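You operate a simulated robot arm through the tools that you are given. There is no shell and no other tool.

The job below is to be done with a simulated robot arm. You get a single attempt, and the scene is never put back.

Task
Lock the cake in the LINE 1 lidded box; set the day dial to THU and its slider to AM.
Fine: the cake on the square steel tray; lid on, blue catch turned over it; the cakes in the holder stay.

It is judged by the outcome, as a careful person would: the job done as asked, and still so three seconds after it is handed in. It fails if anything else is knocked over, pushed out of place, dropped, spilled or broken. A push-on lid holds only when it is set on centred and level and pressed home; a screw cap is set on level and turned clockwise until tight.

Robot
A 7-joint arm with a fingered hand, fixed in place. Base frame: the origin is at the foot of the arm, x ahead of it, y to its left, z up; the work surface is at about z = 830. Lengths are in mm, angles in degrees, forces in N, time in s.
With the tool pointing down near the work surface it reaches from about 340 to 700 mm from the base axis. Its first joint turns from -69.0 to 172.0 degrees. Payload 3.4 kg.
Tool frame: the origin (TCP) lies between the finger pads and is the grasp point; the fingertips stand 25 mm ahead of it; z points along the fingers, y is the line along which they close. The gripper opens to 88 mm. The gripper's body begins 29 mm behind the TCP. The gripper is a hand of 5 fingers: y runs from the thumb to the fingers, the wrist lies at [-13, -97, -162] in the tool frame, and closing takes about 1.5 s.
Orientation is told as [roll, pitch, yaw] about the base's x, y, z axes, in that order, counted from this pose: with the fingers straight down and the wrist toward the robot, the tool's x, y and z point along [0, 1, 0], [1, 0, 0] and [0, 0, -1] of the base frame.

Tools
- The arm moves only by the tool arm_command. Its argument "plan" is text: rows parted by semicolons, each of 6 numbers parted by spaces: the shift along the tool's x, y, z in units of 40 mm (1.0 is 40 mm), then the turn, a rotation vector about the tool's x, y, z in units of 5 degrees (1.0 is 5 degrees). In form: tx ty tz wx wy wz; .... A call has 1 to 20 rows; each row shifts and turns the commanded pose from where the row before left it, along the tool's axes as they then stand. "hand" is the opening, from 0 (shut) to 1 (fully open), set as the call begins (left out, the last holds). A call with a number of a shift or a turn outside -1 to 1 is refused whole. Rows are played at 5 a second. More than 50 mm and 8.6 degrees between two rows, or a gripper value outside its range, and nothing of the call is played. Where a pose cannot be reached the arm comes as near as it can. A force on the tool above 40 N (or 10 N above the force at the start of the call, whichever is more), or a blocked arm, ends the call early, and 0.2 s more pass. The fingers move at their own pace (about 153 mm/s each) and stop on an object; they squeeze with about 25 N. The grip force told is the motor's: it shows also when the fingers shut on nothing. Time passes only in rows, and 0.2 s behind the last, so rows that do not move let the fingers close. It gives the time, the measured TCP pose, the force on the tool (base axes), the opening and the grip force at its end, in the units of the frame above (readings bear some noise), with the torque about the TCP (base axes, N m) and any sound that the robot's microphone picked up.
- Cameras (640 x 400 px; columns grow to the right, rows downward): "scene" is fixed at [404.6, -643.2, 1423.9]; the picture's right is [1.00, -0.05, 0.00], its down [-0.03, -0.57, -0.82] and it looks along [0.04, 0.82, -0.57] (base axes); focal length 316 px, centre (320, 200). "wrist" rides on the gripper at [59, -79, -105] in the tool frame; the picture's right is [-0.73, 0.32, -0.61], its down [-0.62, -0.68, 0.38] and it looks along [-0.29, 0.66, 0.70] (tool axes); focal length 234 px, centre (320, 200). There is no depth. A picture from a camera that has moved, and an enlarged one, comes with that camera's place and axes in the base frame and with its lens. The place of the scene camera against the robot may be out by one fixed shift of up to 12 mm in any direction.
- capture(camera): a new picture of that camera. The clock stands still meanwhile.
- move_column(by): slides the trunk up (or, below 0, down) by that many mm; the arm rides with it, the base frame stays. It gives what a move gives, with no picture.
- curl_fingers(index, middle, ring, little, thumb_bend, thumb_turn): sets how far each is bent, from 0 (flat) to 1 (curled in); at 0.3 the hand is open as for a grip, at 0.7 the pads meet at the TCP. One left out holds its place. A second passes; each finger stops where it meets its share of the squeeze, and holds until it gets a number again. A gripper value or a shape takes the hand back. It gives what a move gives, with no picture; readings hold the bend of each and the force on index, middle, ring, little, thumb and palm. thumb_turn goes from beside the hand (0) to across from the fingers (1), as for a grip.
- hand_shape(shape): the hand has 5 fingers and takes this shape, open, in about a second: jaw (thumb against the fingers, like two jaws); tri (thumb and two fingers); tip (a fingertip pinch); poke (one finger out to press); point (the index stretched); flat (the hand flat); cup (the hand cupped); fist (a fist). The gripper value then closes the fingers along that shape, each until it touches; the sizes above hold for jaw. It gives what a move gives, with no picture.
- close_up(camera, box): a new picture of the part [left, top, right, bottom] of that camera's present view, enlarged. The clock stands still meanwhile.
- finish_job(): hands the job in; it is judged then, once.

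Places have to be worked out from the pictures, the camera data and where the tool is seen. Open the gripper and draw the arm clear of the work before you hand the job in, unless the task says otherwise.

The tools are called after "Request:" by a JSON object that holds its "fn" and its "kwargs". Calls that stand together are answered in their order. arm_command: Moves the arm, as the interface text tells. Its arguments: {"type":"object","properties":{"plan":{"type":"string"},"hand":{"type":"number"}},"required":["plan"]} The other tools are called the same way: move_column (by) slides the trunk up or down; hand_shape (shape) gives the hand a shape; curl_fingers (index, middle, ring, little, thumb_bend, thumb_turn) moves the fingers one by one; capture (camera) takes a picture; close_up (camera, box) takes an enlarged picture of a part of a camera's view; finish_job () hands the job in.

At the start:

```text
t: 0.0
ee_pos: [448.3, -314.5, 1222.5]
tool_rot: [-0.1, 0.0, -0.1]
force: [0.0, 0.0, 0.1]
ft_torque: [-0.03, 0.02, 0.03]
gripper_width: 87.6
grip_force: 0.0
shape: jaw
bend: [0.3, 0.3, 0.3, 0.3, 0.3, 0.98]
finger forces: [0.1, 0.0, 0.1, 0.0, 0.1, 0.0]
trunk travel left (down, up): [-625.0, 315.0]
```

scene: 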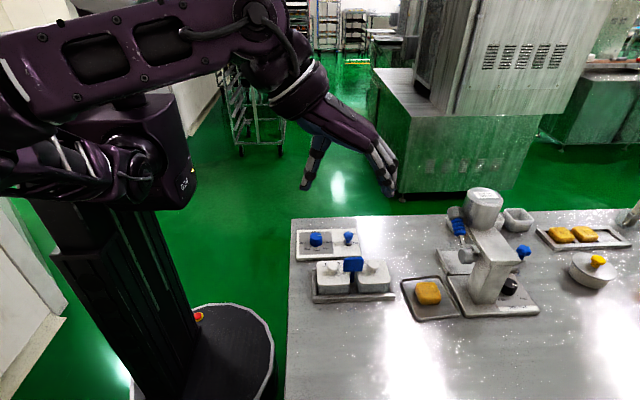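
wrist: 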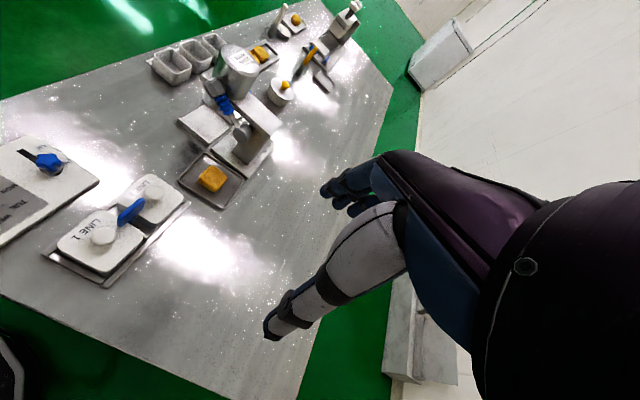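

I'll begin by looking closely at the panel, the boxes and the tray.

Request:
{"fn": "close_up", "kwargs": {"camera": "scene", "box": [285, 215, 405, 305]}}

Request:
{"fn": "close_up", "kwargs": {"camera": "scene", "box": [390, 180, 550, 325]}}

Request:
{"fn": "close_up", "kwargs": {"camera": "scene", "box": [520, 190, 640, 300]}}

Request:
{"fn": "close_up", "kwargs": {"camera": "wrist", "box": [0, 100, 260, 300]}}

Request:
{"fn": "close_up", "kwargs": {"camera": "wrist", "box": [130, 0, 390, 200]}}

```text
4.44 times, centred on (345, 260) of scene
camera zoom: at [404.6, -643.2, 1423.9], right [1.0, -0.05, 0.0], down [-0.03, -0.57, -0.82], along [0.04, 0.82, -0.57], focal length 1403 px, centre (209, -67)
```

zoom: 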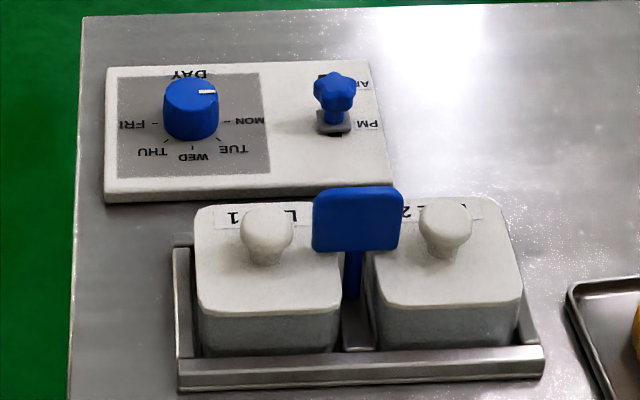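

```text
2.76 times, centred on (470, 252) of scene
camera zoom: at [404.6, -643.2, 1423.9], right [1.0, -0.05, 0.0], down [-0.03, -0.57, -0.82], along [0.04, 0.82, -0.57], focal length 871 px, centre (-94, 55)
```

zoom: 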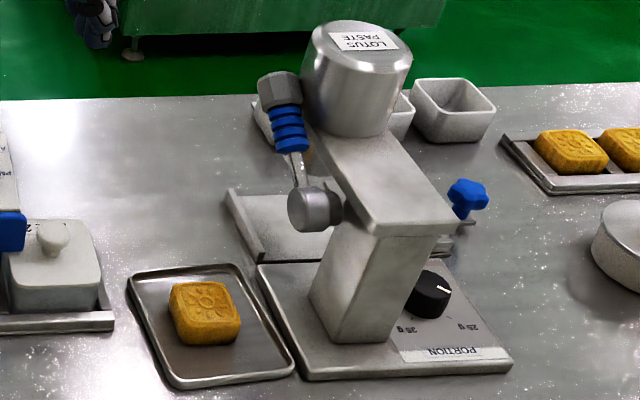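

```text
3.64 times, centred on (580, 245) of scene
camera zoom: at [404.6, -643.2, 1423.9], right [1.0, -0.05, 0.0], down [-0.03, -0.57, -0.82], along [0.04, 0.82, -0.57], focal length 1148 px, centre (-626, 36)
```

zoom: 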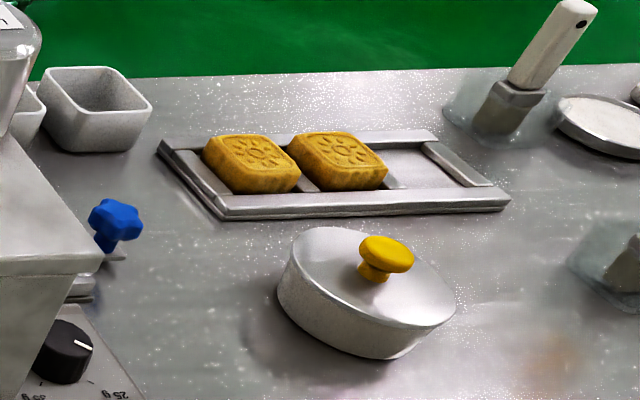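

```text
2.00 times, centred on (130, 200) of wrist
camera zoom: at [368.9, -254.2, 1327.6], right [0.32, -0.73, 0.61], down [-0.68, -0.62, -0.38], along [0.66, -0.29, -0.7], focal length 468 px, centre (700, 200)
```

zoom: 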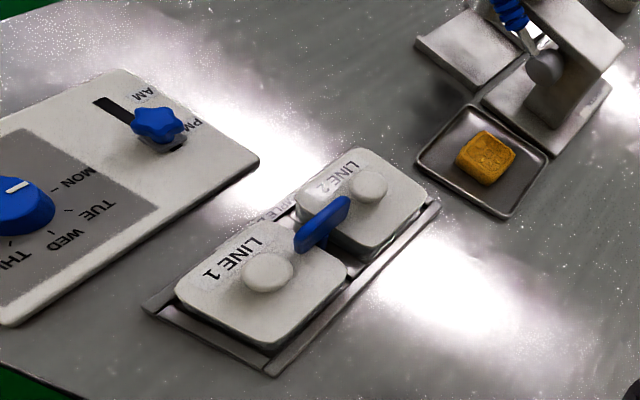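

```text
2.00 times, centred on (260, 100) of wrist
camera zoom: at [368.9, -254.2, 1327.6], right [0.32, -0.73, 0.61], down [-0.68, -0.62, -0.38], along [0.66, -0.29, -0.7], focal length 468 px, centre (440, 400)
```

zoom: 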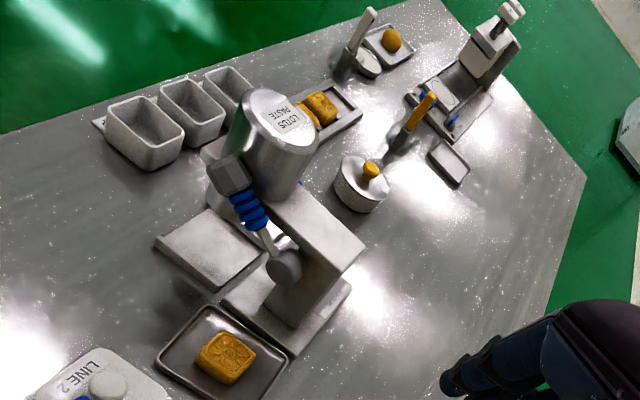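

The text reads from the far side: dial mark points about MON (+x), THU lies toward (−x,−y), and the slider sits at PM (near side, −y). I'll bring the wrist camera nearer the boxes and the panel for a better look, staying well above them.

Request:
{"fn": "arm_command", "kwargs": {"plan": "0.767 -0.283 0.4 0 0 0;0.767 -0.283 0.4 0 0 0;0.767 -0.283 0.4 0 0 0;0.767 -0.283 0.4 0 0 0;0.767 -0.283 0.4 0 0 0;0.767 -0.283 0.4 0 0 0;0 0 0 0 0 0"}}

Request:
{"fn": "capture", "kwargs": {"camera": "wrist"}}

Request:
{"fn": "capture", "kwargs": {"camera": "scene"}}

```text
t: 1.6
ee_pos: [380.7, -131.3, 1126.8]
tool_rot: [0.1, -0.1, 0.0]
force: [0.0, -0.6, 0.0]
ft_torque: [0.03, -0.04, 0.01]
gripper_width: 87.8
grip_force: 0.1
shape: jaw
bend: [0.3, 0.3, 0.3, 0.3, 0.3, 0.98]
finger forces: [0.1, 0.0, 0.0, 0.1, 0.0, 0.0]
trunk travel left (down, up): [-625.0, 315.0]
```

```text
taken
camera wrist: at [301.4, -70.8, 1231.8], right [0.32, -0.73, 0.61], down [-0.68, -0.62, -0.38], along [0.66, -0.29, -0.7], focal length 234 px, centre (320, 200)
```

wrist: 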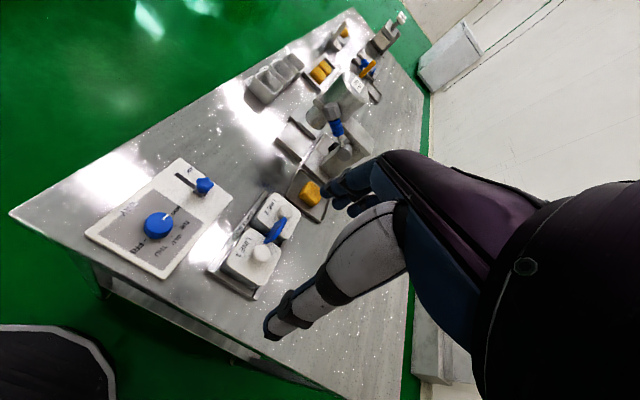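

```text
taken
```

scene: 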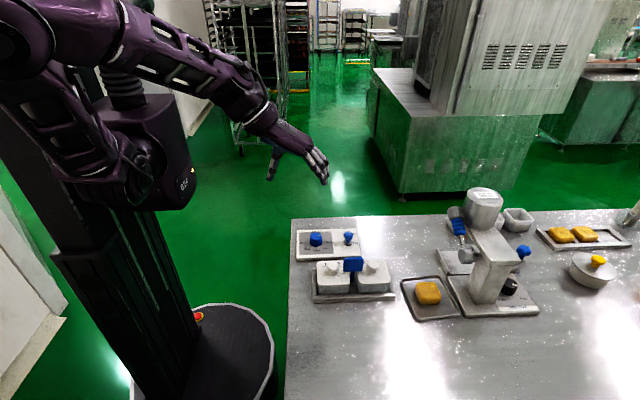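

Now enlarging the panel and boxes from this vantage.

Request:
{"fn": "close_up", "kwargs": {"camera": "wrist", "box": [80, 150, 240, 280]}}

Request:
{"fn": "close_up", "kwargs": {"camera": "wrist", "box": [200, 180, 310, 305]}}

Request:
{"fn": "close_up", "kwargs": {"camera": "scene", "box": [305, 250, 400, 310]}}

Request:
{"fn": "close_up", "kwargs": {"camera": "scene", "box": [290, 215, 380, 270]}}

```text
3.08 times, centred on (160, 215) of wrist
camera zoom: at [301.4, -70.8, 1231.8], right [0.32, -0.73, 0.61], down [-0.68, -0.62, -0.38], along [0.66, -0.29, -0.7], focal length 720 px, centre (812, 154)
```

zoom: 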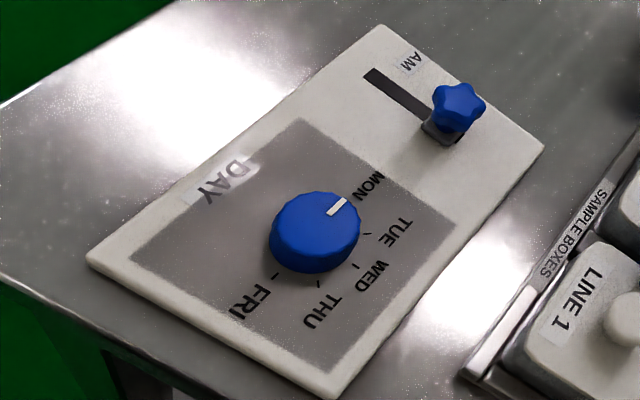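

```text
3.20 times, centred on (255, 242) of wrist
camera zoom: at [301.4, -70.8, 1231.8], right [0.32, -0.73, 0.61], down [-0.68, -0.62, -0.38], along [0.66, -0.29, -0.7], focal length 749 px, centre (528, 64)
```

zoom: 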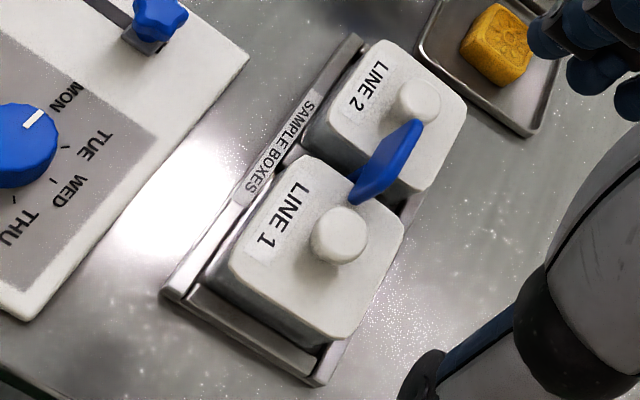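

```text
6.67 times, centred on (352, 280) of scene
camera zoom: at [404.6, -643.2, 1423.9], right [1.0, -0.05, 0.0], down [-0.03, -0.57, -0.82], along [0.04, 0.82, -0.57], focal length 2105 px, centre (103, -333)
```

zoom: 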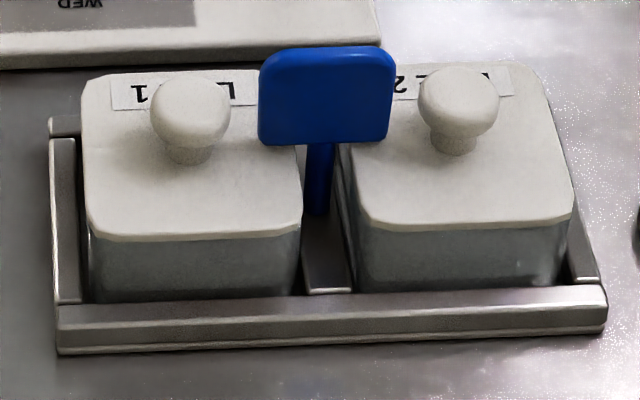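

```text
7.11 times, centred on (335, 242) of scene
camera zoom: at [404.6, -643.2, 1423.9], right [1.0, -0.05, 0.0], down [-0.03, -0.57, -0.82], along [0.04, 0.82, -0.57], focal length 2245 px, centre (213, -102)
```

zoom: 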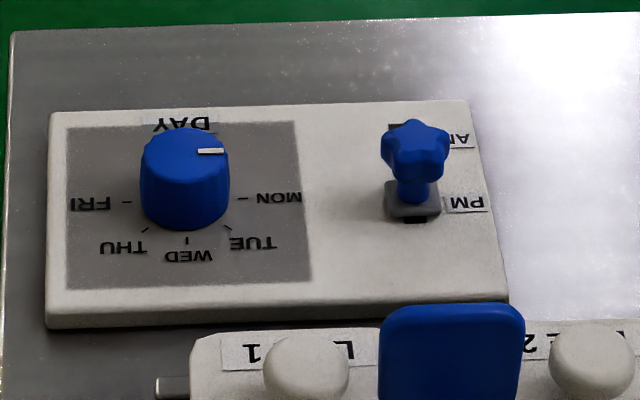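

The blue catch looks like a vertical paddle (x–z plane) on a post between the boxes. I'll move closer along the viewing line to understand how it turns.

Request:
{"fn": "arm_command", "kwargs": {"plan": "-0.15 0.3 0.725 0 0 0;-0.15 0.3 0.725 0 0 0;-0.15 0.3 0.725 0 0 0;-0.15 0.3 0.725 0 0 0;0 0 0 0 0 0"}}

Request:
{"fn": "capture", "kwargs": {"camera": "wrist"}}

Request:
{"fn": "close_up", "kwargs": {"camera": "wrist", "box": [130, 180, 330, 330]}}

```text
t: 2.8
ee_pos: [427.1, -153.3, 1010.7]
tool_rot: [0.0, -0.1, -0.2]
force: [0.0, -0.4, -0.5]
ft_torque: [-0.04, 0.01, 0.03]
gripper_width: 87.7
grip_force: 0.0
shape: jaw
bend: [0.3, 0.3, 0.3, 0.3, 0.3, 0.98]
finger forces: [0.0, 0.1, 0.0, 0.0, 0.1, 0.0]
trunk travel left (down, up): [-625.0, 315.0]
```

```text
taken
camera wrist: at [348.4, -94.1, 1115.9], right [0.32, -0.73, 0.61], down [-0.68, -0.62, -0.38], along [0.66, -0.29, -0.69], focal length 234 px, centre (320, 200)
```

wrist: 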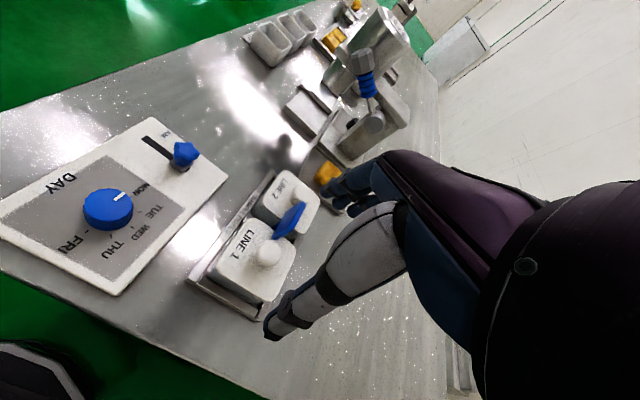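

```text
2.67 times, centred on (230, 255) of wrist
camera zoom: at [348.4, -94.1, 1115.9], right [0.32, -0.73, 0.61], down [-0.68, -0.62, -0.38], along [0.66, -0.29, -0.69], focal length 624 px, centre (560, 53)
```

zoom: 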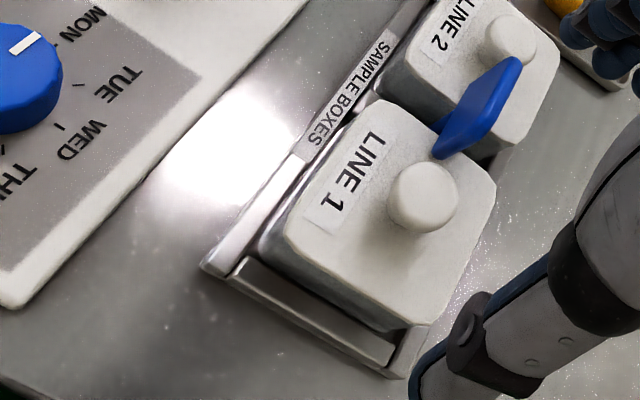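

The paddle overlaps both lid edges, so it looks like it is currently "over" the lids; I want a lower, side-on view to judge its height and pivot. I'll drop the hand to the free area at the near-left of the boxes.

Request:
{"fn": "arm_command", "kwargs": {"plan": "-0.7 -0.5 0.4 0 0 0;-0.7 -0.5 0.4 0 0 0;-0.7 -0.5 0.5 0 0 0;-0.4 -0.4 0.8 0 0 0;0 0 0 0 0 0"}}

Request:
{"fn": "capture", "kwargs": {"camera": "wrist"}}

Request:
{"fn": "capture", "kwargs": {"camera": "scene"}}

```text
t: 4.0
ee_pos: [368.5, -259.4, 925.2]
tool_rot: [0.0, 0.0, 0.1]
force: [-0.2, -0.1, -0.6]
ft_torque: [0.02, 0.02, 0.0]
gripper_width: 87.6
grip_force: 0.2
shape: jaw
bend: [0.3, 0.3, 0.3, 0.3, 0.3, 0.98]
finger forces: [0.0, 0.0, 0.0, 0.0, 0.0, 0.0]
out of reach, approached as far as the arm can: row 2, 3
trunk travel left (down, up): [-625.0, 315.0]
```

```text
taken
camera wrist: at [289.3, -199.2, 1030.4], right [0.32, -0.73, 0.61], down [-0.68, -0.62, -0.38], along [0.66, -0.29, -0.7], focal length 234 px, centre (320, 200)
```

wrist: 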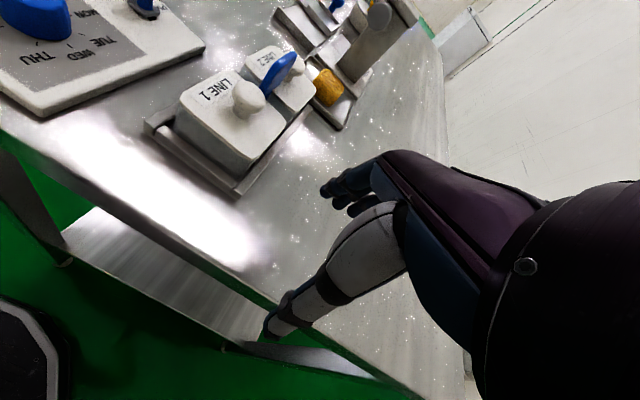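

```text
taken
```

scene: 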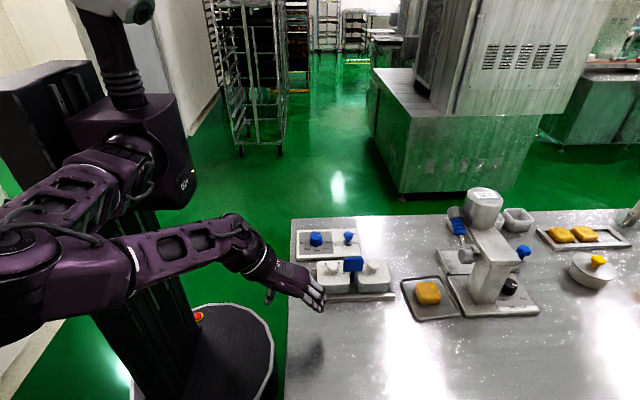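

Request:
{"fn": "close_up", "kwargs": {"camera": "wrist", "box": [140, 20, 360, 200]}}

Request:
{"fn": "close_up", "kwargs": {"camera": "wrist", "box": [230, 30, 330, 120]}}

```text
2.22 times, centred on (250, 110) of wrist
camera zoom: at [289.3, -199.2, 1030.4], right [0.32, -0.73, 0.61], down [-0.68, -0.62, -0.38], along [0.66, -0.29, -0.7], focal length 520 px, centre (476, 400)
```

zoom: 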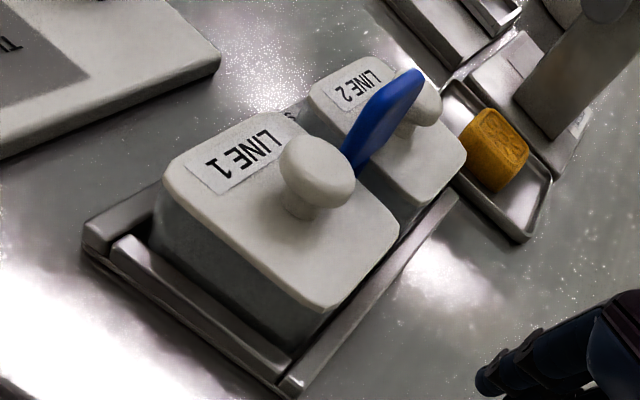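

```text
4.44 times, centred on (280, 75) of wrist
camera zoom: at [289.3, -199.2, 1030.4], right [0.32, -0.73, 0.61], down [-0.68, -0.62, -0.38], along [0.66, -0.29, -0.7], focal length 1041 px, centre (498, 756)
```

zoom: 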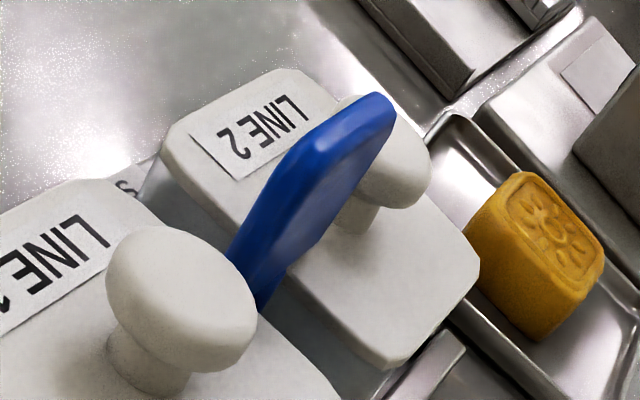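

From triangulating the wrist views: LINE 1 lid centre ≈ (455,−159), lid top ≈ 876; catch paddle ≈ x 477–521, y −161, z 880–920, overlapping both lids, so it must first be turned along y to free the lid. Dial ≈ (417,−25), slider knob ≈ (506,−29). I'll try the fingertip-pinch shape to see its geometry.

Request:
{"fn": "hand_shape", "kwargs": {"shape": "tip"}}

Request:
{"fn": "capture", "kwargs": {"camera": "wrist"}}

Request:
{"fn": "close_up", "kwargs": {"camera": "scene", "box": [220, 220, 360, 330]}}

```text
t: 4.9
ee_pos: [369.2, -259.8, 925.8]
tool_rot: [0.0, 0.1, 0.0]
force: [-0.4, -0.5, -0.4]
ft_torque: [-0.02, 0.04, -0.01]
gripper_width: 87.7
grip_force: 0.1
shape: tip
bend: [0.3, 0.98, 0.99, 0.99, 0.3, 0.98]
finger forces: [0.0, 0.0, 0.0, 0.0, 0.0, 0.1]
trunk travel left (down, up): [-625.0, 315.0]
```

```text
taken
camera wrist: at [289.2, -199.9, 1030.5], right [0.32, -0.73, 0.61], down [-0.68, -0.62, -0.38], along [0.66, -0.29, -0.7], focal length 234 px, centre (320, 200)
```

wrist: 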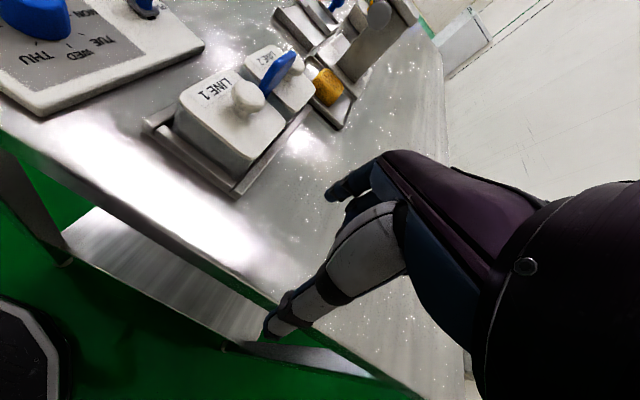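

```text
3.64 times, centred on (290, 275) of scene
camera zoom: at [404.6, -643.2, 1423.9], right [1.0, -0.05, 0.0], down [-0.03, -0.57, -0.82], along [0.04, 0.82, -0.57], focal length 1148 px, centre (429, -73)
```

zoom: 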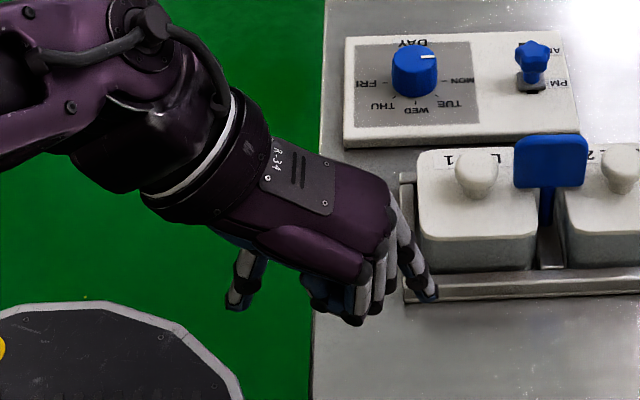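

Tip shape leaves index and thumb out. I'll shut it once on nothing to see exactly where the pads meet relative to the TCP.

Request:
{"fn": "arm_command", "kwargs": {"plan": "0 0 0 0 0 0;0 0 0 0 0 0;0 0 0 0 0 0;0 0 0 0 0 0;0 0 0 0 0 0;0 0 0 0 0 0;0 0 0 0 0 0;0 0 0 0 0 0", "hand": 0}}

Request:
{"fn": "capture", "kwargs": {"camera": "wrist"}}

Request:
{"fn": "close_up", "kwargs": {"camera": "scene", "box": [220, 220, 360, 330]}}

```text
t: 6.7
ee_pos: [367.5, -259.7, 925.1]
tool_rot: [0.0, 0.0, 0.0]
force: [0.7, 0.0, -1.0]
ft_torque: [-0.02, 0.02, -0.04]
gripper_width: 0.1
grip_force: 25.3
shape: tip
bend: [0.7, 1.0, 1.0, 1.0, 0.77, 1.0]
finger forces: [0.0, 0.0, 0.0, 0.1, 0.1, 0.0]
trunk travel left (down, up): [-625.0, 315.0]
```

```text
taken
camera wrist: at [289.2, -200.0, 1030.5], right [0.32, -0.73, 0.61], down [-0.68, -0.62, -0.38], along [0.66, -0.29, -0.7], focal length 234 px, centre (320, 200)
```

wrist: 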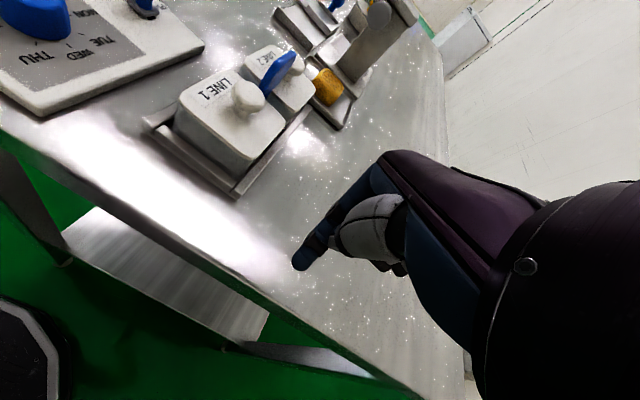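

```text
3.64 times, centred on (290, 275) of scene
camera zoom: at [404.6, -643.2, 1423.9], right [1.0, -0.05, 0.0], down [-0.03, -0.57, -0.82], along [0.04, 0.82, -0.57], focal length 1148 px, centre (429, -73)
```

zoom: 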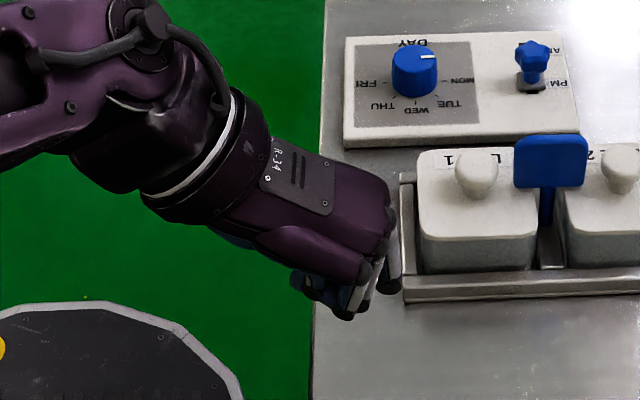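

The tip pinch meets close to the TCP with the curled fingers on the tool −x side. Next I rise and travel to above the slider knob (≈506,−29), with the pinch open.

Request:
{"fn": "arm_command", "kwargs": {"plan": "0 0 -0.9 0 0 0;0 0 -0.9 0 0 0;0.825 0.493 0 0 0 0;0.825 0.493 0 0 0 0;0.825 0.493 0 0 0 0;0.825 0.493 0 0 0 0;0.825 0.493 0 0 0 0;0.825 0.493 0 0 0 0;0.825 0.493 0 0 0 0;0 0 0.7 0 0 0;0 0 0.7 0 0 0;0 0 0 0 0 0;0 0 0 0 0 0", "hand": 1}}

Request:
{"fn": "capture", "kwargs": {"camera": "wrist"}}

Request:
{"fn": "capture", "kwargs": {"camera": "scene"}}

```text
t: 9.5
ee_pos: [496.5, -75.5, 956.9]
tool_rot: [-0.1, 0.0, 0.0]
force: [-0.3, 0.0, 0.7]
ft_torque: [0.02, 0.02, 0.01]
gripper_width: 87.7
grip_force: 0.1
shape: tip
bend: [0.3, 0.98, 0.99, 0.99, 0.3, 0.98]
finger forces: [0.0, 0.0, 0.1, 0.0, 0.0, 0.1]
out of reach, approached as far as the arm can: row 1, 9, 10, 11
trunk travel left (down, up): [-625.0, 315.0]
```

```text
taken
camera wrist: at [417.4, -14.6, 1061.7], right [0.32, -0.73, 0.61], down [-0.68, -0.62, -0.38], along [0.66, -0.29, -0.7], focal length 234 px, centre (320, 200)
```

wrist: 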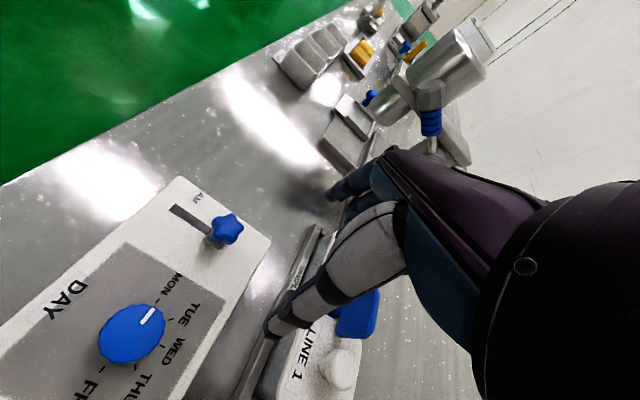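

```text
taken
```

scene: 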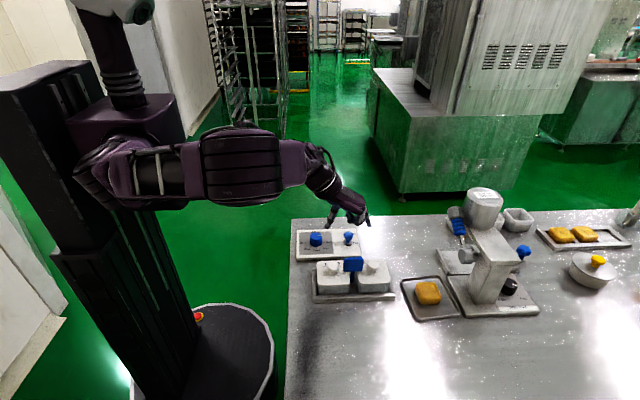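

The arm stopped short at (496,−75,957), reporting reach limits there. I'll try the remaining shift again at this height to see whether it's a true limit for this yaw.

Request:
{"fn": "arm_command", "kwargs": {"plan": "0.5 0.1 0 0 0 0;0.6 0.1 0 0 0 0;0 0 0 0 0 0"}}

```text
t: 10.3
ee_pos: [492.6, -66.1, 972.9]
tool_rot: [0.1, 0.0, 0.0]
force: [0.7, -0.4, -0.5]
ft_torque: [0.0, -0.01, 0.0]
gripper_width: 87.6
grip_force: 0.0
shape: tip
bend: [0.3, 0.98, 0.99, 0.99, 0.3, 0.98]
finger forces: [0.0, 0.1, 0.1, 0.1, 0.0, 0.1]
out of reach, approached as far as the arm can: row 1, 2
trunk travel left (down, up): [-625.0, 315.0]
```

Pushing +y makes it drift upward, so it's a joint limit at yaw 0; I'll yaw the hand counter-clockwise by 20° and retry.

Request:
{"fn": "arm_command", "kwargs": {"plan": "0 0 0 0 0 -1;0 0 0 0 0 -1;0 0 0 0 0 -1;0 0 0 0 0 -1;0 0 0 0 0 0"}}

Request:
{"fn": "arm_command", "kwargs": {"plan": "0.5 0 0 0 0 0;0.5 0 0 0 0 0;0 0 0 0 0 0"}}

```text
t: 11.5
ee_pos: [492.9, -66.1, 973.9]
tool_rot: [0.0, 0.0, 20.1]
force: [0.4, 0.1, 0.2]
ft_torque: [0.03, -0.01, 0.01]
gripper_width: 87.8
grip_force: 0.1
shape: tip
bend: [0.3, 0.98, 0.99, 0.99, 0.3, 0.98]
finger forces: [0.0, 0.0, 0.0, 0.1, 0.1, 0.0]
trunk travel left (down, up): [-625.0, 315.0]
```

```text
t: 12.3
ee_pos: [477.7, -31.3, 976.0]
tool_rot: [-0.1, -0.1, 20.1]
force: [-0.3, -0.1, -0.2]
ft_torque: [0.01, -0.04, 0.0]
gripper_width: 87.8
grip_force: 0.1
shape: tip
bend: [0.3, 0.98, 0.99, 0.99, 0.3, 0.98]
finger forces: [0.1, 0.0, 0.0, 0.0, 0.0, 0.1]
out of reach, approached as far as the arm can: row 2
trunk travel left (down, up): [-625.0, 315.0]
```

That helped. I'll probe how far the yaw can go counter-clockwise here, since I'll need yaw range for the dial and the catch.

Request:
{"fn": "arm_command", "kwargs": {"plan": "0 0 0 0 0 -1;0 0 0 0 0 -1;0 0 0 0 0 -1;0 0 0 0 0 -1;0 0 0 0 0 -1;0 0 0 0 0 -1;0 0 0 0 0 -1;0 0 0 0 0 -1;0 0 0 0 0 -1;0 0 0 0 0 -1;0 0 0 0 0 -1;0 0 0 0 0 -1;0 0 0 0 0 -1;0 0 0 0 0 -1;0 0 0 0 0 0"}}

Request:
{"fn": "capture", "kwargs": {"camera": "scene"}}

Request:
{"fn": "capture", "kwargs": {"camera": "wrist"}}

```text
t: 15.5
ee_pos: [476.7, -32.6, 976.3]
tool_rot: [0.1, 0.0, 89.9]
force: [-0.3, -0.1, 1.2]
ft_torque: [0.01, 0.0, 0.0]
gripper_width: 87.6
grip_force: 0.0
shape: tip
bend: [0.3, 0.98, 0.99, 0.99, 0.3, 0.98]
finger forces: [0.0, 0.1, 0.1, 0.0, 0.0, 0.1]
trunk travel left (down, up): [-625.0, 315.0]
```

```text
taken
```

scene: 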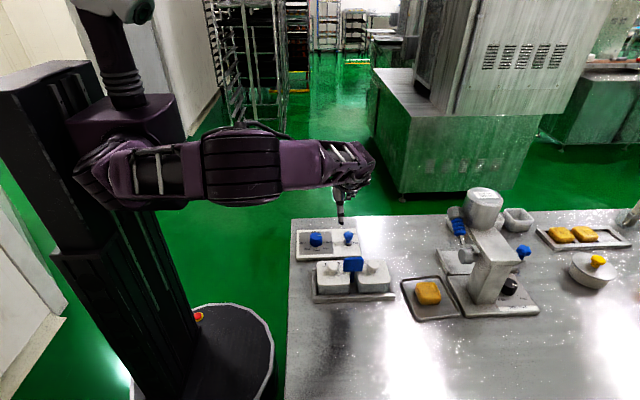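

```text
taken
camera wrist: at [417.7, -111.0, 1080.5], right [0.73, 0.32, 0.61], down [0.62, -0.68, -0.38], along [0.29, 0.66, -0.7], focal length 234 px, centre (320, 200)
```

wrist: 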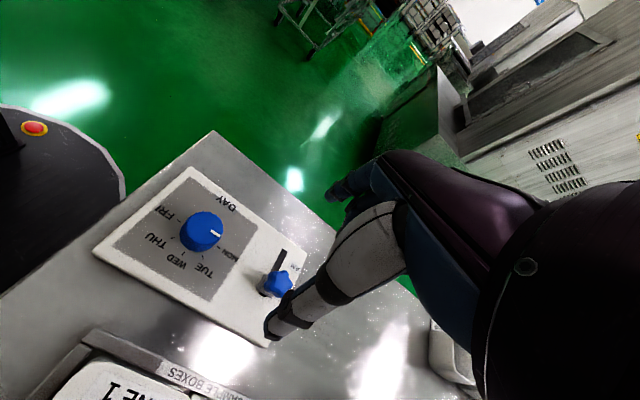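

Yaw 90° works well: the pinch then closes along y, so the thumb will positively push the slider in +y. I'll move over the slider knob and come down to z≈905, then check.

Request:
{"fn": "arm_command", "kwargs": {"plan": "-0.73 0.09 0 0 0 0;0 0 0.6 0 0 0;0 0 0.6 0 0 0;0 0 0.55 0 0 0;0 0 0 0 0 0"}}

Request:
{"fn": "capture", "kwargs": {"camera": "wrist"}}

Request:
{"fn": "close_up", "kwargs": {"camera": "scene", "box": [290, 190, 410, 290]}}

```text
t: 16.7
ee_pos: [471.1, -62.8, 927.1]
tool_rot: [-0.2, 0.0, 89.9]
force: [-0.4, 0.0, 0.0]
ft_torque: [0.02, 0.0, 0.01]
gripper_width: 87.6
grip_force: 0.1
shape: tip
bend: [0.3, 0.98, 0.99, 0.99, 0.3, 0.98]
finger forces: [0.0, 0.0, 0.0, 0.0, 0.0, 0.0]
out of reach, approached as far as the arm can: row 1, 2, 3, 4
trunk travel left (down, up): [-625.0, 315.0]
```

```text
taken
camera wrist: at [412.7, -139.5, 1031.7], right [0.73, 0.32, 0.61], down [0.62, -0.68, -0.38], along [0.29, 0.66, -0.69], focal length 234 px, centre (320, 200)
```

wrist: 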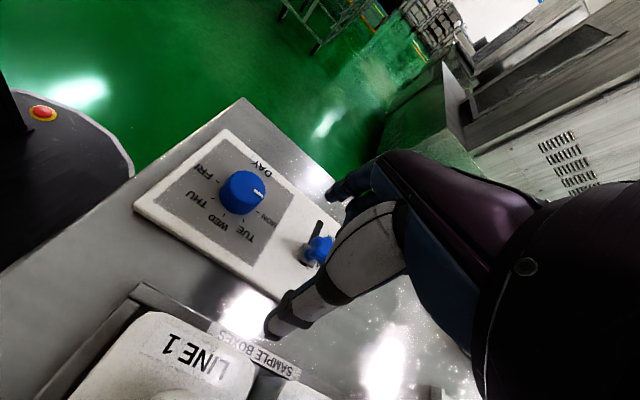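

```text
4.00 times, centred on (350, 240) of scene
camera zoom: at [404.6, -643.2, 1423.9], right [1.0, -0.05, 0.0], down [-0.03, -0.57, -0.82], along [0.04, 0.82, -0.57], focal length 1263 px, centre (200, 40)
```

zoom: 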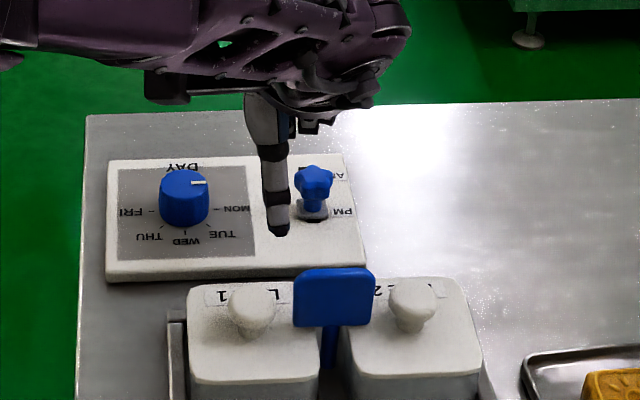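

The arm seems constrained at this shoulder height rather than by distance. I'll raise the trunk 150 mm so the forearm can slope downward, then try again.

Request:
{"fn": "move_column", "kwargs": {"by": 150}}

Request:
{"fn": "arm_command", "kwargs": {"plan": "-0.5 0.4 0.4 0 0 0;-0.4 0.4 0.6 0 0 0;0 0 0.8 0 0 0;0 0 0.8 0 0 0;0 0 0.8 0 0 0;0 0 0 0 0 0"}}

Request:
{"fn": "capture", "kwargs": {"camera": "scene"}}

```text
t: 18.4
ee_pos: [472.0, -61.5, 1078.2]
tool_rot: [-0.1, 0.1, 89.9]
force: [-0.3, -0.4, 0.7]
ft_torque: [-0.04, -0.01, 0.02]
gripper_width: 87.7
grip_force: 0.0
shape: tip
bend: [0.3, 0.98, 0.99, 0.99, 0.3, 0.98]
finger forces: [0.0, 0.0, 0.0, 0.0, 0.0, 0.0]
trunk travel left (down, up): [-775.0, 165.0]
```

```text
t: 19.9
ee_pos: [440.6, -90.2, 1026.1]
tool_rot: [-0.2, 0.1, 89.9]
force: [0.4, 0.2, -0.6]
ft_torque: [-0.03, 0.01, 0.0]
gripper_width: 87.8
grip_force: 0.0
shape: tip
bend: [0.3, 0.98, 0.99, 0.99, 0.3, 0.98]
finger forces: [0.0, 0.1, 0.0, 0.1, 0.1, 0.0]
out of reach, approached as far as the arm can: row 1, 2, 3, 4, 5
trunk travel left (down, up): [-775.0, 165.0]
```

```text
taken
```

scene: 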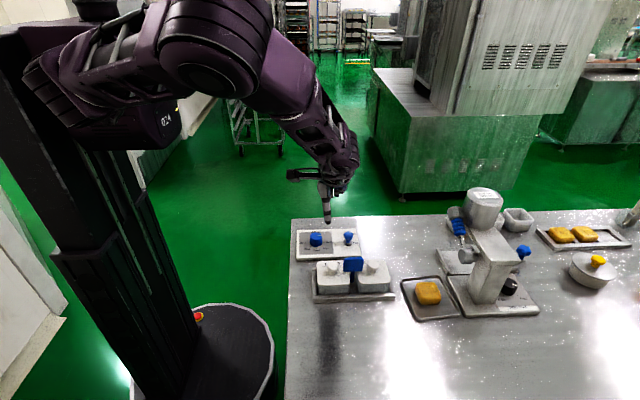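

Going down pulled the hand inward, so the shoulder is too high, not too low. I'll raise the arm and lower the trunk in stages instead.

Request:
{"fn": "arm_command", "kwargs": {"plan": "0 0 -0.9 0 0 0;0 0 -0.9 0 0 0;0 0 -0.9 0 0 0;0 0 -0.9 0 0 0;0 0 0 0 0 0"}}

Request:
{"fn": "move_column", "kwargs": {"by": -150}}

Request:
{"fn": "arm_command", "kwargs": {"plan": "0 0 -0.9 0 0 0;0 0 -0.9 0 0 0;0 0 -0.9 0 0 0;0 0 0 0 0 0"}}

Request:
{"fn": "move_column", "kwargs": {"by": -120}}

Request:
{"fn": "capture", "kwargs": {"camera": "scene"}}

```text
t: 21.1
ee_pos: [442.4, -90.7, 1169.6]
tool_rot: [-0.1, 0.0, 89.8]
force: [1.1, -0.3, -0.3]
ft_torque: [0.01, 0.03, -0.01]
gripper_width: 87.8
grip_force: 0.1
shape: tip
bend: [0.3, 0.98, 0.99, 0.99, 0.3, 0.98]
finger forces: [0.0, 0.0, 0.0, 0.1, 0.1, 0.0]
trunk travel left (down, up): [-775.0, 165.0]
```

```text
t: 22.8
ee_pos: [441.3, -89.5, 1019.1]
tool_rot: [-0.1, 0.0, 89.8]
force: [-0.1, -0.4, 0.4]
ft_torque: [0.03, -0.01, -0.01]
gripper_width: 87.8
grip_force: 0.1
shape: tip
bend: [0.3, 0.98, 0.99, 0.99, 0.3, 0.98]
finger forces: [0.0, 0.1, 0.0, 0.1, 0.0, 0.1]
trunk travel left (down, up): [-625.0, 315.0]
```

```text
t: 23.8
ee_pos: [441.2, -90.7, 1127.4]
tool_rot: [-0.1, 0.0, 89.9]
force: [0.6, 0.2, 0.3]
ft_torque: [0.05, 0.01, 0.02]
gripper_width: 87.9
grip_force: 0.1
shape: tip
bend: [0.3, 0.98, 0.99, 0.99, 0.3, 0.98]
finger forces: [0.0, 0.0, 0.0, 0.1, 0.0, 0.0]
trunk travel left (down, up): [-625.0, 315.0]
```

```text
t: 25.3
ee_pos: [440.5, -90.4, 1008.1]
tool_rot: [-0.1, 0.0, 90.0]
force: [0.2, -0.2, 0.9]
ft_torque: [0.01, -0.01, -0.01]
gripper_width: 87.5
grip_force: 0.1
shape: tip
bend: [0.3, 0.98, 0.99, 0.99, 0.3, 0.98]
finger forces: [0.1, 0.0, 0.0, 0.1, 0.0, 0.0]
trunk travel left (down, up): [-505.0, 435.0]
```

```text
taken
```

scene: 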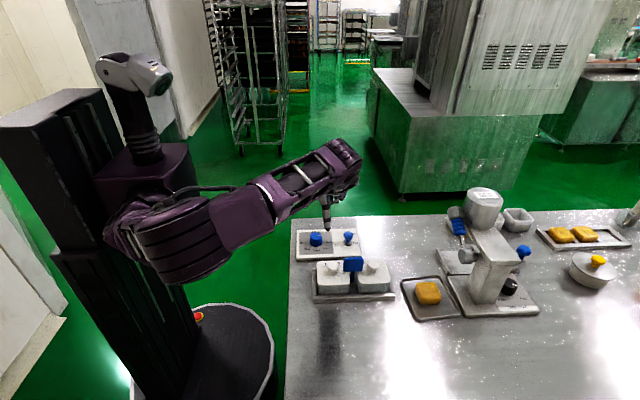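

Now with the trunk lower the arm has slack. Moving to above the slider knob and descending to ≈905.

Request:
{"fn": "arm_command", "kwargs": {"plan": "-0.55 0.51 0 0 0 0;-0.55 0.51 0 0 0 0;-0.55 0.51 0 0 0 0;0 0 0.9 0 0 0;0 0 0.9 0 0 0;0 0 0.75 0 0 0;0 0 0 0 0 0"}}

Request:
{"fn": "capture", "kwargs": {"camera": "wrist"}}

Request:
{"fn": "capture", "kwargs": {"camera": "scene"}}

```text
t: 26.9
ee_pos: [499.1, -36.4, 906.7]
tool_rot: [0.0, -0.1, 89.9]
force: [-0.5, 0.3, -0.3]
ft_torque: [0.0, 0.03, -0.02]
gripper_width: 88.1
grip_force: 0.0
shape: tip
bend: [0.3, 0.98, 0.99, 0.99, 0.3, 0.98]
finger forces: [0.0, 0.0, 0.1, 0.1, 0.0, 0.0]
out of reach, approached as far as the arm can: row 3
trunk travel left (down, up): [-505.0, 435.0]
```

```text
taken
camera wrist: at [440.3, -113.9, 1010.8], right [0.73, 0.32, 0.61], down [0.62, -0.68, -0.38], along [0.29, 0.66, -0.69], focal length 234 px, centre (320, 200)
```

wrist: 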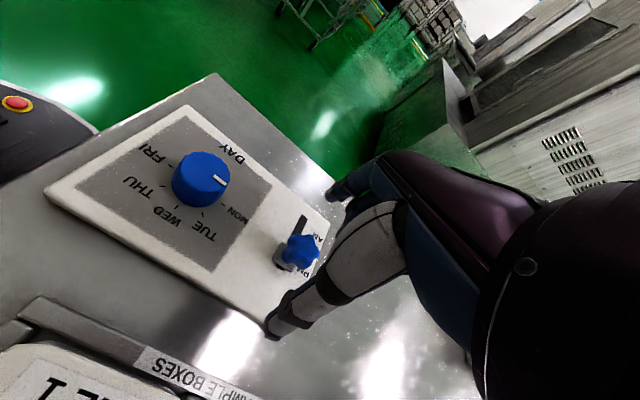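

```text
taken
```

scene: 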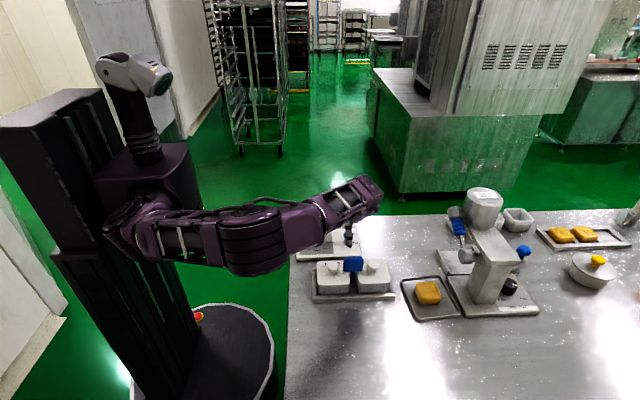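

Slider knob re-measured at ≈ (505,−27,864); the TCP is 6 mm short in x at yaw 90. I'll turn to yaw 70° (easier reach) and shift over the knob.

Request:
{"fn": "arm_command", "kwargs": {"plan": "0 0 0 0 0 1;0 0 0 0 0 1;0 0 0 0 0 1;0 0 0 0 0 1;-0.064 0.263 0 0 0 0;0 0 0 0 0 0"}}

Request:
{"fn": "capture", "kwargs": {"camera": "wrist"}}

```text
t: 28.3
ee_pos: [507.0, -26.8, 906.0]
tool_rot: [-0.2, -0.2, 69.8]
force: [0.1, 0.1, 0.2]
ft_torque: [-0.01, 0.01, 0.0]
gripper_width: 87.6
grip_force: 0.1
shape: tip
bend: [0.3, 0.98, 0.99, 0.99, 0.3, 0.98]
finger forces: [0.1, 0.1, 0.0, 0.0, 0.0, 0.0]
trunk travel left (down, up): [-505.0, 435.0]
```

```text
taken
camera wrist: at [423.4, -80.2, 1010.5], right [0.79, 0.05, 0.61], down [0.35, -0.85, -0.38], along [0.5, 0.52, -0.69], focal length 234 px, centre (320, 200)
```

wrist: 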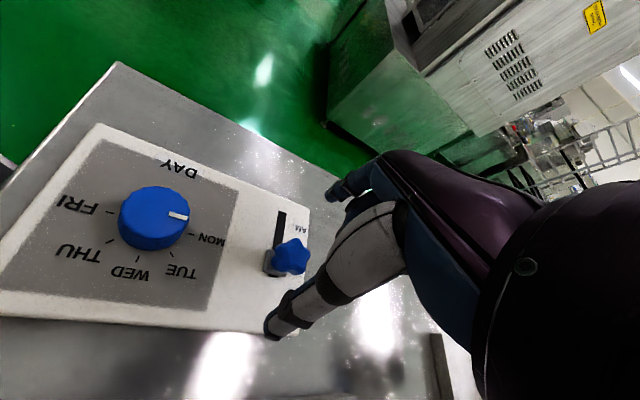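

The knob lines up with the TCP axis. Descending to z≈874 (fingertips ≈ 849, just above the panel).

Request:
{"fn": "arm_command", "kwargs": {"plan": "0 0 0.4 0 0 0;0 0 0.4 0 0 0;0 0 0 0 0 0"}}

Request:
{"fn": "capture", "kwargs": {"camera": "wrist"}}

Request:
{"fn": "close_up", "kwargs": {"camera": "scene", "box": [290, 190, 410, 290]}}

```text
t: 29.1
ee_pos: [505.9, -27.3, 872.9]
tool_rot: [-0.1, -0.1, 69.8]
force: [-0.7, 0.2, 0.1]
ft_torque: [0.03, -0.01, -0.02]
gripper_width: 87.9
grip_force: 0.1
shape: tip
bend: [0.3, 0.98, 0.99, 0.99, 0.3, 0.98]
finger forces: [0.1, 0.0, 0.0, 0.0, 0.1, 0.0]
trunk travel left (down, up): [-505.0, 435.0]
```

```text
taken
camera wrist: at [423.7, -80.4, 978.1], right [0.79, 0.05, 0.61], down [0.35, -0.85, -0.38], along [0.5, 0.52, -0.69], focal length 234 px, centre (320, 200)
```

wrist: 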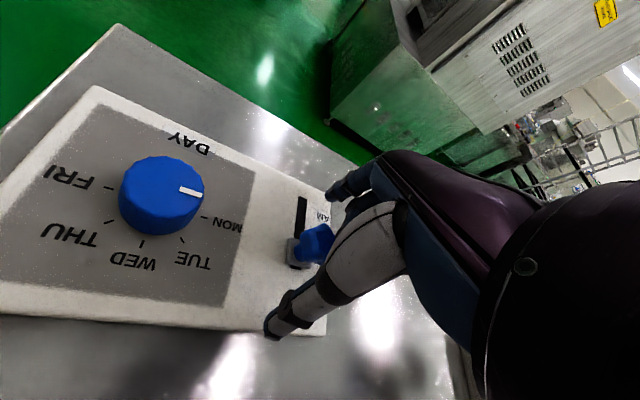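

```text
4.00 times, centred on (350, 240) of scene
camera zoom: at [404.6, -643.2, 1423.9], right [1.0, -0.05, 0.0], down [-0.03, -0.57, -0.82], along [0.04, 0.82, -0.57], focal length 1263 px, centre (200, 40)
```

zoom: 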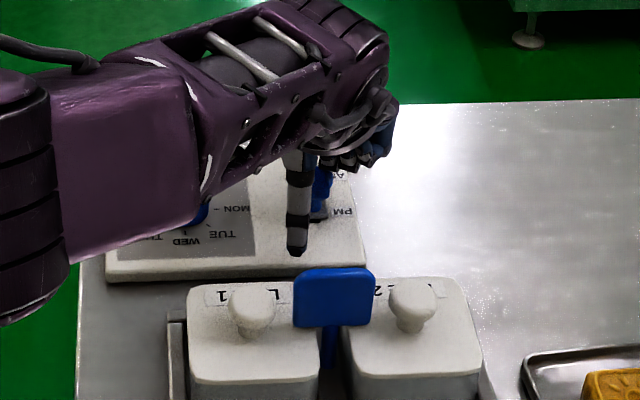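

Star knob is between thumb and index. Closing the pinch on it.

Request:
{"fn": "arm_command", "kwargs": {"plan": "0 0 0 0 0 0;0 0 0 0 0 0;0 0 0 0 0 0;0 0 0 0 0 0;0 0 0 0 0 0;0 0 0 0 0 0;0 0 0 0 0 0", "hand": 0}}

Request:
{"fn": "capture", "kwargs": {"camera": "wrist"}}

```text
t: 30.7
ee_pos: [507.3, -29.0, 872.2]
tool_rot: [0.2, 0.1, 69.8]
force: [-6.5, -0.2, -23.6]
ft_torque: [0.03, 0.03, -0.02]
gripper_width: 19.2
grip_force: 24.9
shape: tip
bend: [0.72, 1.0, 1.0, 1.0, 0.76, 1.0]
finger forces: [26.6, 0.0, 0.0, 0.0, 24.7, 0.1]
trunk travel left (down, up): [-505.0, 435.0]
```

```text
taken
camera wrist: at [424.9, -80.7, 976.8], right [0.79, 0.05, 0.61], down [0.35, -0.85, -0.38], along [0.5, 0.52, -0.7], focal length 234 px, centre (320, 200)
```

wrist: 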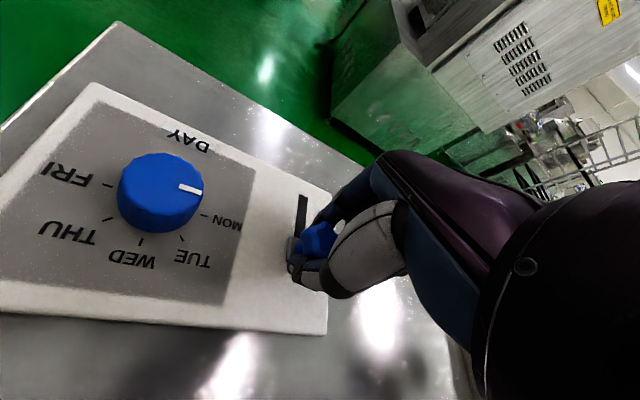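

Gripped (19 mm, star arm). I'll relax the downward pull by 1 mm and slide along +y in small steps.

Request:
{"fn": "arm_command", "kwargs": {"plan": "0 0 0.03 0 0 0;0.043 0.1175 0 0 0 0;0.043 0.1175 0 0 0 0;0.043 0.1175 0 0 0 0;0.043 0.1175 0 0 0 0;0 0 0 0 0 0"}}

Request:
{"fn": "capture", "kwargs": {"camera": "wrist"}}

```text
t: 32.1
ee_pos: [504.2, -16.9, 871.9]
tool_rot: [0.2, 0.1, 69.7]
force: [8.2, 0.0, -29.5]
ft_torque: [0.03, -0.08, -0.04]
gripper_width: 17.9
grip_force: 25.0
shape: tip
bend: [0.72, 1.0, 1.0, 1.0, 0.76, 1.0]
finger forces: [25.1, 0.0, 0.0, 0.1, 22.2, 0.0]
out of reach, approached as far as the arm can: row 3, 4, 5
trunk travel left (down, up): [-505.0, 435.0]
```

```text
taken
camera wrist: at [421.9, -69.4, 977.6], right [0.79, 0.05, 0.6], down [0.35, -0.85, -0.38], along [0.5, 0.52, -0.7], focal length 234 px, centre (320, 200)
```

wrist: 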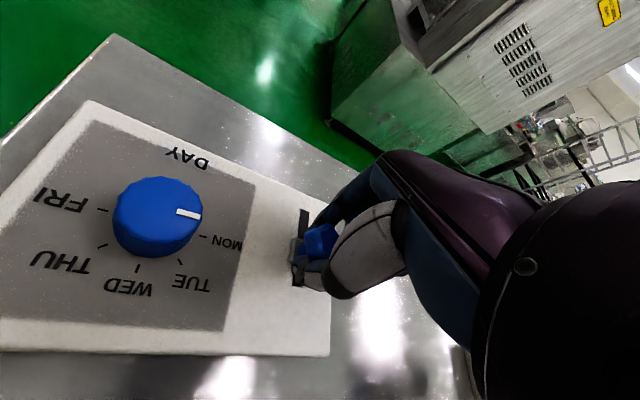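

The slider moved ~12 mm before the arm hit a reach boundary; the limit relaxed when the trunk was lower, so I'll release, lift, and lower the trunk another 130 mm while keeping the hand high.

Request:
{"fn": "arm_command", "kwargs": {"plan": "0 0 0 0 0 0;0 0 0 0 0 0;0 0 0 0 0 0;0 0 0 0 0 0;0 0 -0.5 0 0 0;0 0 -0.9 0 0 0;0 0 -0.9 0 0 0;0 0 -0.9 0 0 0;0 0 -0.9 0 0 0;0 0 -0.9 0 0 0;0 0 0 0 0 0", "hand": 1}}

Request:
{"fn": "move_column", "kwargs": {"by": -130}}

Request:
{"fn": "capture", "kwargs": {"camera": "scene"}}

Request:
{"fn": "capture", "kwargs": {"camera": "wrist"}}

```text
t: 34.5
ee_pos: [500.4, -15.8, 1041.7]
tool_rot: [0.0, -0.1, 69.7]
force: [0.9, -0.2, 0.3]
ft_torque: [0.01, -0.05, 0.01]
gripper_width: 87.7
grip_force: 0.1
shape: tip
bend: [0.3, 0.98, 0.99, 0.99, 0.3, 0.98]
finger forces: [0.1, 0.0, 0.0, 0.0, 0.0, 0.0]
out of reach, approached as far as the arm can: row 10
trunk travel left (down, up): [-505.0, 435.0]
```

```text
t: 36.1
ee_pos: [499.6, -15.4, 910.3]
tool_rot: [-0.1, -0.1, 69.8]
force: [-0.5, 0.2, 1.3]
ft_torque: [0.03, 0.04, 0.0]
gripper_width: 88.0
grip_force: 0.1
shape: tip
bend: [0.3, 0.98, 0.99, 0.99, 0.3, 0.98]
finger forces: [0.0, 0.1, 0.0, 0.1, 0.0, 0.1]
trunk travel left (down, up): [-375.0, 565.0]
```

```text
taken
```

scene: 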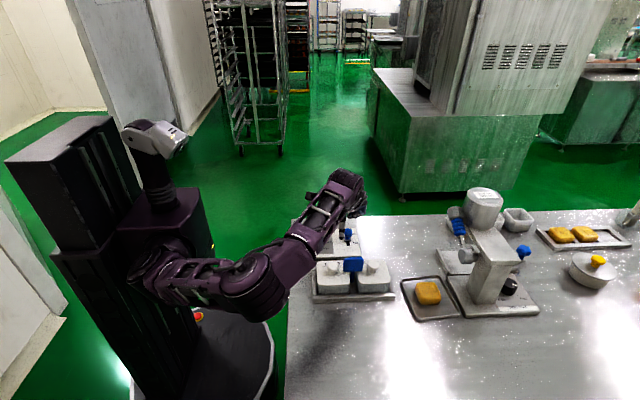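

```text
taken
camera wrist: at [416.7, -68.5, 1015.7], right [0.79, 0.05, 0.61], down [0.35, -0.85, -0.38], along [0.5, 0.52, -0.69], focal length 234 px, centre (320, 200)
```

wrist: 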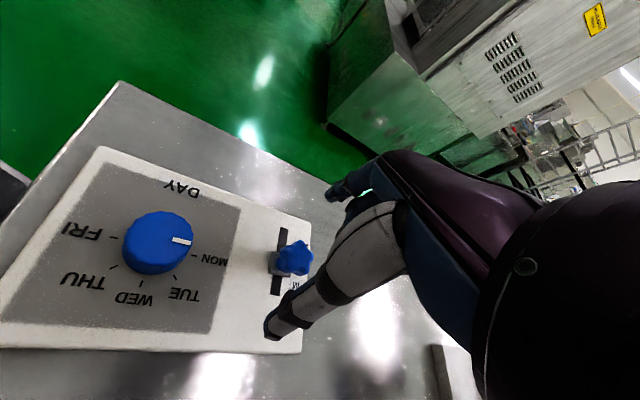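

Slider is now mid-slot at ≈ (505,−14). With this trunk height I test whether I can get to y≈+15 at this hover height before gripping again.

Request:
{"fn": "arm_command", "kwargs": {"plan": "0.07 0.375 0 0 0 0;0.07 0.375 0 0 0 0;0 0 0 0 0 0"}}

```text
t: 36.9
ee_pos: [499.6, -14.6, 909.0]
tool_rot: [-0.1, -0.2, 69.9]
force: [-0.7, -0.5, -0.4]
ft_torque: [-0.02, 0.02, 0.01]
gripper_width: 87.6
grip_force: 0.0
shape: tip
bend: [0.3, 0.98, 0.99, 0.99, 0.3, 0.98]
finger forces: [0.0, 0.1, 0.1, 0.1, 0.0, 0.0]
out of reach, approached as far as the arm can: row 1, 2
trunk travel left (down, up): [-375.0, 565.0]
```

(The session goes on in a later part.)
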